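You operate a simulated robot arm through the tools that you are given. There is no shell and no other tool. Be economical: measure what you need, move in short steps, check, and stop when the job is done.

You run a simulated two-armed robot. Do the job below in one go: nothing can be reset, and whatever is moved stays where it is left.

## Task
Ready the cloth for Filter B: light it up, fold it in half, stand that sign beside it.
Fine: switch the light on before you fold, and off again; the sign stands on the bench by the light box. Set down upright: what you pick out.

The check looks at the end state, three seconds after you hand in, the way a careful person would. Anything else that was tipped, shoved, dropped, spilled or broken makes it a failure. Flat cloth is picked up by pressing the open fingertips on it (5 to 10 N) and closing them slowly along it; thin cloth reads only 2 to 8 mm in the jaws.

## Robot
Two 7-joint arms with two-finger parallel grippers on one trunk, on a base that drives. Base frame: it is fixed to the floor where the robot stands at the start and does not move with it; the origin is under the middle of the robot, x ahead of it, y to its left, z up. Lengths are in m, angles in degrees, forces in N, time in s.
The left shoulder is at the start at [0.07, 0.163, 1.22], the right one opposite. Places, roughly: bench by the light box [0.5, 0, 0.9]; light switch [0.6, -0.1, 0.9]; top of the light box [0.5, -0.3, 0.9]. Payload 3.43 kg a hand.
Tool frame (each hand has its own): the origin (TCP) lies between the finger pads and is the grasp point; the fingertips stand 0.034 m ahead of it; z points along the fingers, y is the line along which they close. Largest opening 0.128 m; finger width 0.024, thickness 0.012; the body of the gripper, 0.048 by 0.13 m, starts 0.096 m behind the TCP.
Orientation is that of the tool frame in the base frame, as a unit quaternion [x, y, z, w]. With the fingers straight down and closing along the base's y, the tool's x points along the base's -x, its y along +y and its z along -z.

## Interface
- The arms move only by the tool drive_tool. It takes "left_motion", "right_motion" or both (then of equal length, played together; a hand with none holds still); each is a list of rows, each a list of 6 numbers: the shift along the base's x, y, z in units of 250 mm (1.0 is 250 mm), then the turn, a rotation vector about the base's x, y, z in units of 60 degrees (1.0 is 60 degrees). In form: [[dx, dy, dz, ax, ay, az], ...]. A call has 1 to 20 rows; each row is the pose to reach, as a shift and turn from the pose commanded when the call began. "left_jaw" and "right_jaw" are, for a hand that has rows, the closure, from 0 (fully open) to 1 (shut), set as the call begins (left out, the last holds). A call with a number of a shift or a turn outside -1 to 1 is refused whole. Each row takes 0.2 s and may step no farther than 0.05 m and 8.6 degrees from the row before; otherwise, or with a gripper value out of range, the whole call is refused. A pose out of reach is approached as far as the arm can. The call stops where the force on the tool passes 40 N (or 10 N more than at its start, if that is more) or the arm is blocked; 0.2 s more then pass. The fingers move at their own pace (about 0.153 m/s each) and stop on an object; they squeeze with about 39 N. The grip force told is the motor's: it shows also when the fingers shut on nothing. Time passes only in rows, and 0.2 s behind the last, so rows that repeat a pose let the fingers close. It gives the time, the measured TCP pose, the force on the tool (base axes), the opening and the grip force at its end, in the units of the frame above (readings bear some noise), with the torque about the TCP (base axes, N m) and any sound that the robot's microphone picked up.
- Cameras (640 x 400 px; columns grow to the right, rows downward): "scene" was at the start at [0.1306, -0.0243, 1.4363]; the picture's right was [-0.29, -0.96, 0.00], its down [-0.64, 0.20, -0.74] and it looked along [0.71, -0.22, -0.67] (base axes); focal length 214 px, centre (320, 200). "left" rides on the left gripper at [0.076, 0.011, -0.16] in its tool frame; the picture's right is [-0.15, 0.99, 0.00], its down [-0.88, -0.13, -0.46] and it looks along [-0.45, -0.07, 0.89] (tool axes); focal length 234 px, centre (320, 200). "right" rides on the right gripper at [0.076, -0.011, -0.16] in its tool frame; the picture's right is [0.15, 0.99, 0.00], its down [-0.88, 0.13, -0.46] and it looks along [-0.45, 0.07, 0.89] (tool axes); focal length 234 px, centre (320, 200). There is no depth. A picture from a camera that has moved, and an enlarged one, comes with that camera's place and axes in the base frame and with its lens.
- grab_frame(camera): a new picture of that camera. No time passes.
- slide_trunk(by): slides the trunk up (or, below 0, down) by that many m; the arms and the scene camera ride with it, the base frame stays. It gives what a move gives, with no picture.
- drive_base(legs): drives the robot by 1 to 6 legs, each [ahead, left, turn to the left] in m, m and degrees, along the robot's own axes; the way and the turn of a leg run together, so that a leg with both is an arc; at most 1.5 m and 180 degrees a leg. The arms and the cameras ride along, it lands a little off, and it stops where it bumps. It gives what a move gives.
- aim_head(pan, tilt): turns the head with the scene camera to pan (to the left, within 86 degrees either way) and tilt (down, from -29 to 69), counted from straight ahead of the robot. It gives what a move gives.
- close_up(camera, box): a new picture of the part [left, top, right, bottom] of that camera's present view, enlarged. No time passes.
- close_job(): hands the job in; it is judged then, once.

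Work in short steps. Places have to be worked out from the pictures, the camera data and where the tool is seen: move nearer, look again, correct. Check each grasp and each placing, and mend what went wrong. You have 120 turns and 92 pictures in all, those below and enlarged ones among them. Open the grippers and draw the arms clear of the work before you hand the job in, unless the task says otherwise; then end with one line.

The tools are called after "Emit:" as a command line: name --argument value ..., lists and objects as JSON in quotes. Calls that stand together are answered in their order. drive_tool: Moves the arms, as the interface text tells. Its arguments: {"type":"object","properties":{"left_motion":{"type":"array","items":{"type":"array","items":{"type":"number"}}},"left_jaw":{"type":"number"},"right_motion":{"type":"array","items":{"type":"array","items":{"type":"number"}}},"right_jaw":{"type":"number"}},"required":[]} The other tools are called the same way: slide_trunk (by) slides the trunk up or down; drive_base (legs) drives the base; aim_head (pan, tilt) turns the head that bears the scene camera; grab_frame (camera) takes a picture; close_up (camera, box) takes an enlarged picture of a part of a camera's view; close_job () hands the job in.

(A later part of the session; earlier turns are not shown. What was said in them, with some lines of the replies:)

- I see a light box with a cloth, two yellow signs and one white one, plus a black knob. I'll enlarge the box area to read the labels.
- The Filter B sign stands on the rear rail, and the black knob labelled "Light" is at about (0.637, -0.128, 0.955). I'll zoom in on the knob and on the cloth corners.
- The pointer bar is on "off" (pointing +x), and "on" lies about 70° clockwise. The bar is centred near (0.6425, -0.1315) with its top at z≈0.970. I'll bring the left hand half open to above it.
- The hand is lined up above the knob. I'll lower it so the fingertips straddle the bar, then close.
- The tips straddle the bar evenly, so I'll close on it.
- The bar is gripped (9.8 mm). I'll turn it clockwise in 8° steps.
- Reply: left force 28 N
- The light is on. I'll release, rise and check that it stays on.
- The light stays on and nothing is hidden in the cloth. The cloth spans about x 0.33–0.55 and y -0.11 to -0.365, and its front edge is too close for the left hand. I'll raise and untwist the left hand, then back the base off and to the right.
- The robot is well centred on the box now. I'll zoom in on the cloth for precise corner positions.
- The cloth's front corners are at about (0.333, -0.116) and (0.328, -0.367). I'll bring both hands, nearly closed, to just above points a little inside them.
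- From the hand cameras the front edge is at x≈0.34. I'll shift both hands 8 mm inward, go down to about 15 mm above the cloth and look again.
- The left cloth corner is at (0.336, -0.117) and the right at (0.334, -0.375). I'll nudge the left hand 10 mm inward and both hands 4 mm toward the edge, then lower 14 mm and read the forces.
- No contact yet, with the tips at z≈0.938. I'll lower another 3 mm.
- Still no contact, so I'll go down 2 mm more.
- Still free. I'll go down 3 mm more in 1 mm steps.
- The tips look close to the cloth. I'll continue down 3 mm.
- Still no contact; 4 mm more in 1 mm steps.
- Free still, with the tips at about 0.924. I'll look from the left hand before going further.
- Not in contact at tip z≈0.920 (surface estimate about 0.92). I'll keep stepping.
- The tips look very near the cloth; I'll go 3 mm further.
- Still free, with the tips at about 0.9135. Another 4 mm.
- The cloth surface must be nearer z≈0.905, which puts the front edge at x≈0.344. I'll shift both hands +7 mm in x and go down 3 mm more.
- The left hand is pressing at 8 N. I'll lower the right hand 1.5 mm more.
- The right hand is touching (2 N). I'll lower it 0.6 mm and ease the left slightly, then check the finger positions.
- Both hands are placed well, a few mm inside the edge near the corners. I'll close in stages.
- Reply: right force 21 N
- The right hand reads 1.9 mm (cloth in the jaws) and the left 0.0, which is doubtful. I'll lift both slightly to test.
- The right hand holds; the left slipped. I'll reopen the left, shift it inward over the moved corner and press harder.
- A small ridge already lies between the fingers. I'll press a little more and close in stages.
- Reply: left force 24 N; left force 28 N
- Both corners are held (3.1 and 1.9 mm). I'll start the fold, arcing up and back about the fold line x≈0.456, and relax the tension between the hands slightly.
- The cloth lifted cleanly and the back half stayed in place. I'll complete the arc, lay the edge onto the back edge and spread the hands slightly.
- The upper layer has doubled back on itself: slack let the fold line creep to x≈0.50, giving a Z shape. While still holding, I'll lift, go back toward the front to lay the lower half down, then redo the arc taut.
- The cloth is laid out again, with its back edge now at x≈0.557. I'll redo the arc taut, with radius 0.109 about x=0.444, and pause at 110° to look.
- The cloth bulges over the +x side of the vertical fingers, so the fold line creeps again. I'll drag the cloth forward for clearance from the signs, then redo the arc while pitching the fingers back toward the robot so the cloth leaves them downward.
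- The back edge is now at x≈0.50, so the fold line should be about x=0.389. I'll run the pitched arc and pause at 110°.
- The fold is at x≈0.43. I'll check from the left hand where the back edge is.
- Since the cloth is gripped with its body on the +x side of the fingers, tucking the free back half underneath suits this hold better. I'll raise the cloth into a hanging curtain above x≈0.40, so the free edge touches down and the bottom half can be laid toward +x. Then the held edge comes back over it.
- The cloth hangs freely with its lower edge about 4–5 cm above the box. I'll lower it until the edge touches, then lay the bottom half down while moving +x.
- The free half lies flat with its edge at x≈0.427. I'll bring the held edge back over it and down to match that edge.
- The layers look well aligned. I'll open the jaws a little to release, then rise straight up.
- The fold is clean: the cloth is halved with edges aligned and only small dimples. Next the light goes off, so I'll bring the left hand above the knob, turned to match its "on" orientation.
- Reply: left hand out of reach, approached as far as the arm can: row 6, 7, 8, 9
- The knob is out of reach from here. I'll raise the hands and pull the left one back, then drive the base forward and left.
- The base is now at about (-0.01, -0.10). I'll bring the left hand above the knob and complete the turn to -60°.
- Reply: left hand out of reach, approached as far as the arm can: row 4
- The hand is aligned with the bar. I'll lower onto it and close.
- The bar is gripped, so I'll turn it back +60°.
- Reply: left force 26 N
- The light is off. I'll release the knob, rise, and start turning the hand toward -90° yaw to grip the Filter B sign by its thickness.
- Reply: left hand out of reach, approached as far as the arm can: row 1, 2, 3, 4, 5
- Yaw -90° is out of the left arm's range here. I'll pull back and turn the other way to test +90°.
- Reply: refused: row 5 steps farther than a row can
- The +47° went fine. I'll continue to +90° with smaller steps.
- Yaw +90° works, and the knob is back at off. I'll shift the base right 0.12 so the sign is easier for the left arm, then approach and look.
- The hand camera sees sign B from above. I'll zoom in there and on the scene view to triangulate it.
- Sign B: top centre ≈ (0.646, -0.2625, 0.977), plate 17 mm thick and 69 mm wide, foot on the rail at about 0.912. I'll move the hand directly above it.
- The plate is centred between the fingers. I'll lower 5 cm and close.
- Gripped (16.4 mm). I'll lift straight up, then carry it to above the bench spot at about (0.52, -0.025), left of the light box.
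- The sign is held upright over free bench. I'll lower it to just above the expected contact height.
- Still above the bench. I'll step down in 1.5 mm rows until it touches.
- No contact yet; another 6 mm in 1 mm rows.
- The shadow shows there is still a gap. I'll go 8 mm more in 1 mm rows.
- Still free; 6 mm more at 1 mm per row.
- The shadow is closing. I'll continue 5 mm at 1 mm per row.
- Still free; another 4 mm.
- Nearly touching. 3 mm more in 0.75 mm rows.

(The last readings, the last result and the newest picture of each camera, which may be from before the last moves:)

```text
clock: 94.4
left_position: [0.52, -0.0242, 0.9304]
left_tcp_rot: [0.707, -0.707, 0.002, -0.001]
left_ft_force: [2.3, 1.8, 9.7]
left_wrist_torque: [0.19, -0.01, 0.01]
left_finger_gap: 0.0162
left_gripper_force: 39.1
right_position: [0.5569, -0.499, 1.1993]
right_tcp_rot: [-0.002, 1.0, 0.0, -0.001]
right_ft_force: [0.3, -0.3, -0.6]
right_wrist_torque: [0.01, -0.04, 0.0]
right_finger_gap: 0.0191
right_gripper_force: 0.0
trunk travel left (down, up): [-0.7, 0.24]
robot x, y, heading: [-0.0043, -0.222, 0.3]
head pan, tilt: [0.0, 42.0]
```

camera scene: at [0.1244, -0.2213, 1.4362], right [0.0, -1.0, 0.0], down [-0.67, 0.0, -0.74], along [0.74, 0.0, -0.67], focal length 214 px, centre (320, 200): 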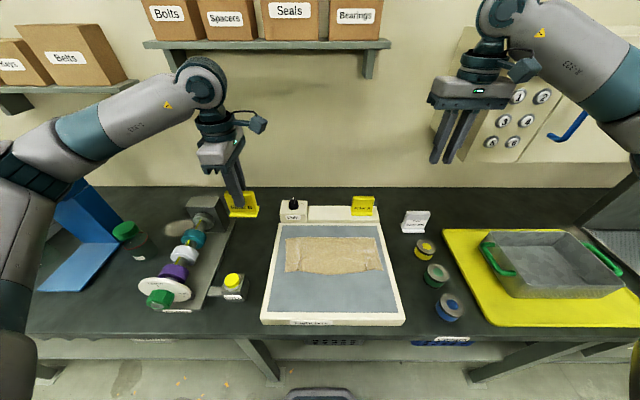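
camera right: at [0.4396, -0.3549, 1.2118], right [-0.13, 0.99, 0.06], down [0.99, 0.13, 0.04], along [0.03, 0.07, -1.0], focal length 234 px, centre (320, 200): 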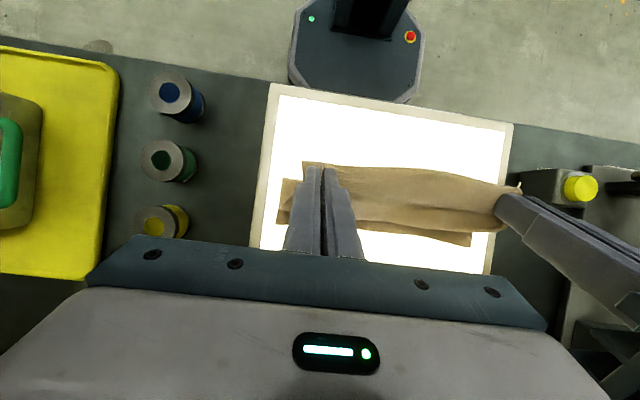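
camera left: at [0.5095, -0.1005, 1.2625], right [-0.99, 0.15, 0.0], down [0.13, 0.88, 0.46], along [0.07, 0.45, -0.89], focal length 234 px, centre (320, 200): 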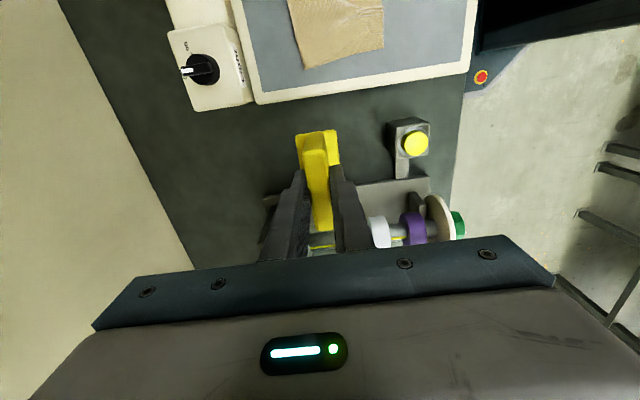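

Contact at 9.7 N. I'll ease up by a hair, open the fingers, and rise straight up.

Emit:
drive_tool --left_motion '[[0, 0, 0.002, 0, 0, 0], [0, 0, 0.002, 0, 0, 0]]'

Emit:
drive_tool --left_motion '[[0, 0, 0, 0, 0, 0], [0, 0, 0, 0, 0, 0], [0, 0, 0.08, 0, 0, 0], [0, 0, 0.2, 0, 0, 0], [0, 0, 0.36, 0, 0, 0], [0, 0, 0.55, 0, 0, 0], [0, 0, 0.74, 0, 0, 0], [0, 0, 0.9, 0, 0, 0]]' --left_jaw 0.65

Emit:
grab_frame --camera "scene"

Emit:
close_up --camera "scene" --box '[216, 190, 408, 310]'

Emit:
close_up --camera "scene" --box '[272, 225, 400, 305]'

```text
clock: 95.0
left_position: [0.5206, -0.0237, 0.931]
left_tcp_rot: [0.707, -0.707, 0.001, -0.001]
left_ft_force: [2.5, 0.9, 8.7]
left_wrist_torque: [0.07, -0.09, 0.03]
left_finger_gap: 0.0168
left_gripper_force: 38.4
right_position: [0.5571, -0.5001, 1.1973]
right_tcp_rot: [-0.001, 1.0, 0.0, 0.0]
right_ft_force: [-1.0, 0.4, 0.7]
right_wrist_torque: [0.0, 0.0, -0.02]
right_finger_gap: 0.0193
right_gripper_force: 0.1
trunk travel left (down, up): [-0.7, 0.24]
robot x, y, heading: [-0.011, -0.2222, 0.3]
head pan, tilt: [0.0, 42.0]
```

```text
clock: 96.8
left_position: [0.5203, -0.0233, 1.1556]
left_tcp_rot: [-0.707, 0.707, 0.0, 0.001]
left_ft_force: [-0.5, 0.2, 0.2]
left_wrist_torque: [-0.03, 0.01, -0.02]
left_finger_gap: 0.0448
left_gripper_force: 0.1
right_position: [0.5581, -0.4995, 1.1974]
right_tcp_rot: [-0.002, 1.0, 0.0, 0.0]
right_ft_force: [-0.3, -0.5, -0.6]
right_wrist_torque: [0.02, -0.02, 0.02]
right_finger_gap: 0.0192
right_gripper_force: 0.0
trunk travel left (down, up): [-0.7, 0.24]
robot x, y, heading: [-0.0107, -0.2179, 0.4]
head pan, tilt: [0.0, 42.0]
```

```text
15 pictures are left
camera scene: at [0.1229, -0.2203, 1.4363], right [0.0, -1.0, 0.0], down [-0.67, 0.0, -0.74], along [0.74, 0.0, -0.67], focal length 214 px, centre (320, 200)
```

scene: 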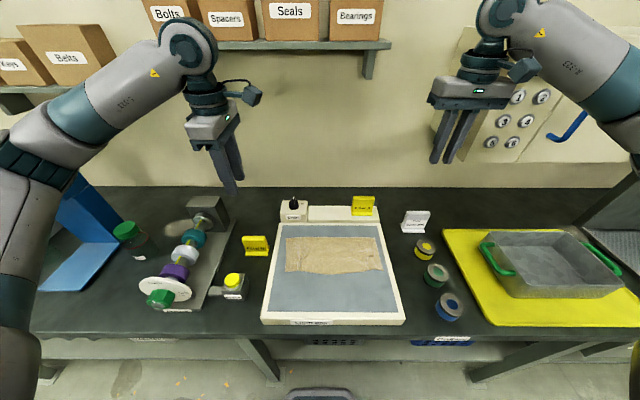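

```text
3.33 times, centred on (312, 250) of scene
camera zoom: at [0.1229, -0.2203, 1.4363], right [0.0, -1.0, 0.0], down [-0.67, 0.0, -0.74], along [0.74, 0.0, -0.67], focal length 715 px, centre (347, 33)
```

zoom: 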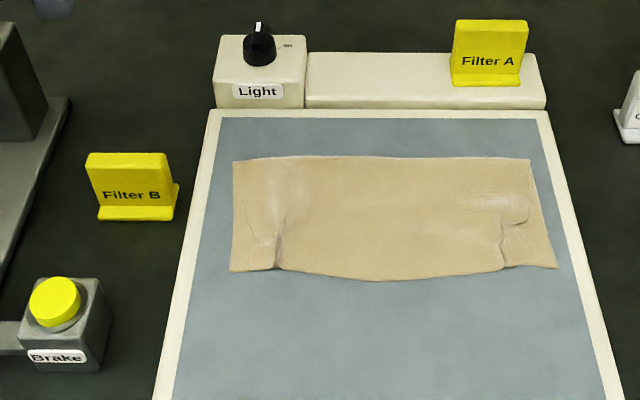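

```text
5.00 times, centred on (336, 265) of scene
camera zoom: at [0.1229, -0.2203, 1.4363], right [0.0, -1.0, 0.0], down [-0.67, 0.0, -0.74], along [0.74, 0.0, -0.67], focal length 1072 px, centre (240, -125)
```

zoom: 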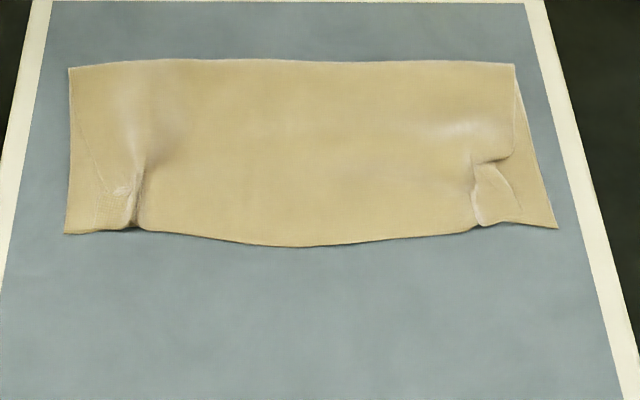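

The Filter B sign stands upright beside the box, the light is off, the cloth is folded in half with matching edges, and nothing else has moved. I'll open both grippers and draw the arms up and back.

Emit:
drive_tool --left_motion '[[0, 0, 0.15, 0, 0, 0], [0, 0, 0.3, 0, 0, 0], [-0.1, 0.05, 0.4, 0, 0, 0], [-0.2, 0.1, 0.4, 0, 0, 0], [-0.2, 0.1, 0.4, 0, 0, 0]]' --right_motion '[[0, 0, 0.1, 0, 0, 0], [-0.1, -0.05, 0.2, 0, 0, 0], [-0.2, -0.1, 0.2, 0, 0, 0], [-0.3, -0.1, 0.2, 0, 0, 0], [-0.3, -0.1, 0.2, 0, 0, 0]]' --left_jaw 0.0 --right_jaw 0.0

Emit:
grab_frame --camera "scene"

```text
clock: 98.0
left_position: [0.4715, 0.0006, 1.2527]
left_tcp_rot: [-0.707, 0.707, -0.001, 0.0]
left_ft_force: [0.8, -0.3, 0.0]
left_wrist_torque: [0.01, 0.03, 0.01]
left_finger_gap: 0.1281
left_gripper_force: 0.1
right_position: [0.4836, -0.5252, 1.2464]
right_tcp_rot: [-0.002, 1.0, 0.0, -0.002]
right_ft_force: [-0.1, -1.1, -0.5]
right_wrist_torque: [0.02, 0.04, -0.01]
right_finger_gap: 0.1279
right_gripper_force: 0.0
trunk travel left (down, up): [-0.7, 0.24]
robot x, y, heading: [-0.0115, -0.2224, 0.5]
head pan, tilt: [0.0, 42.0]
```

```text
12 pictures are left
camera scene: at [0.1249, -0.2207, 1.4362], right [0.0, -1.0, 0.0], down [-0.67, 0.0, -0.74], along [0.74, 0.0, -0.67], focal length 214 px, centre (320, 200)
```

scene: 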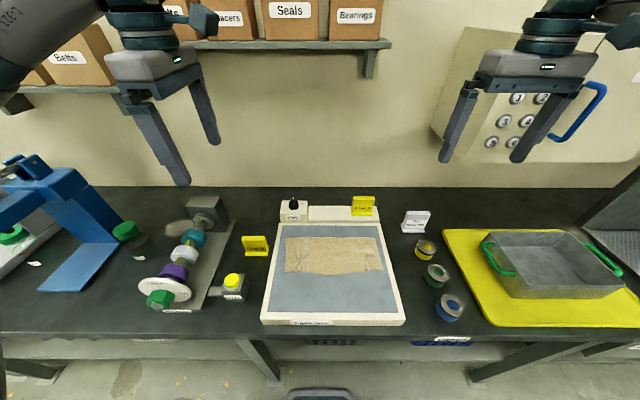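

Everything is in place and both arms are clear, so I'm handing in.

Emit:
close_job

```text
The job is handed in.
```

The cloth is folded in half on the light box, which I switched on before folding and off afterwards, and the Filter B sign stands upright on the bench beside it; the two front corners of the top layer stayed slightly tucked where they were gripped.
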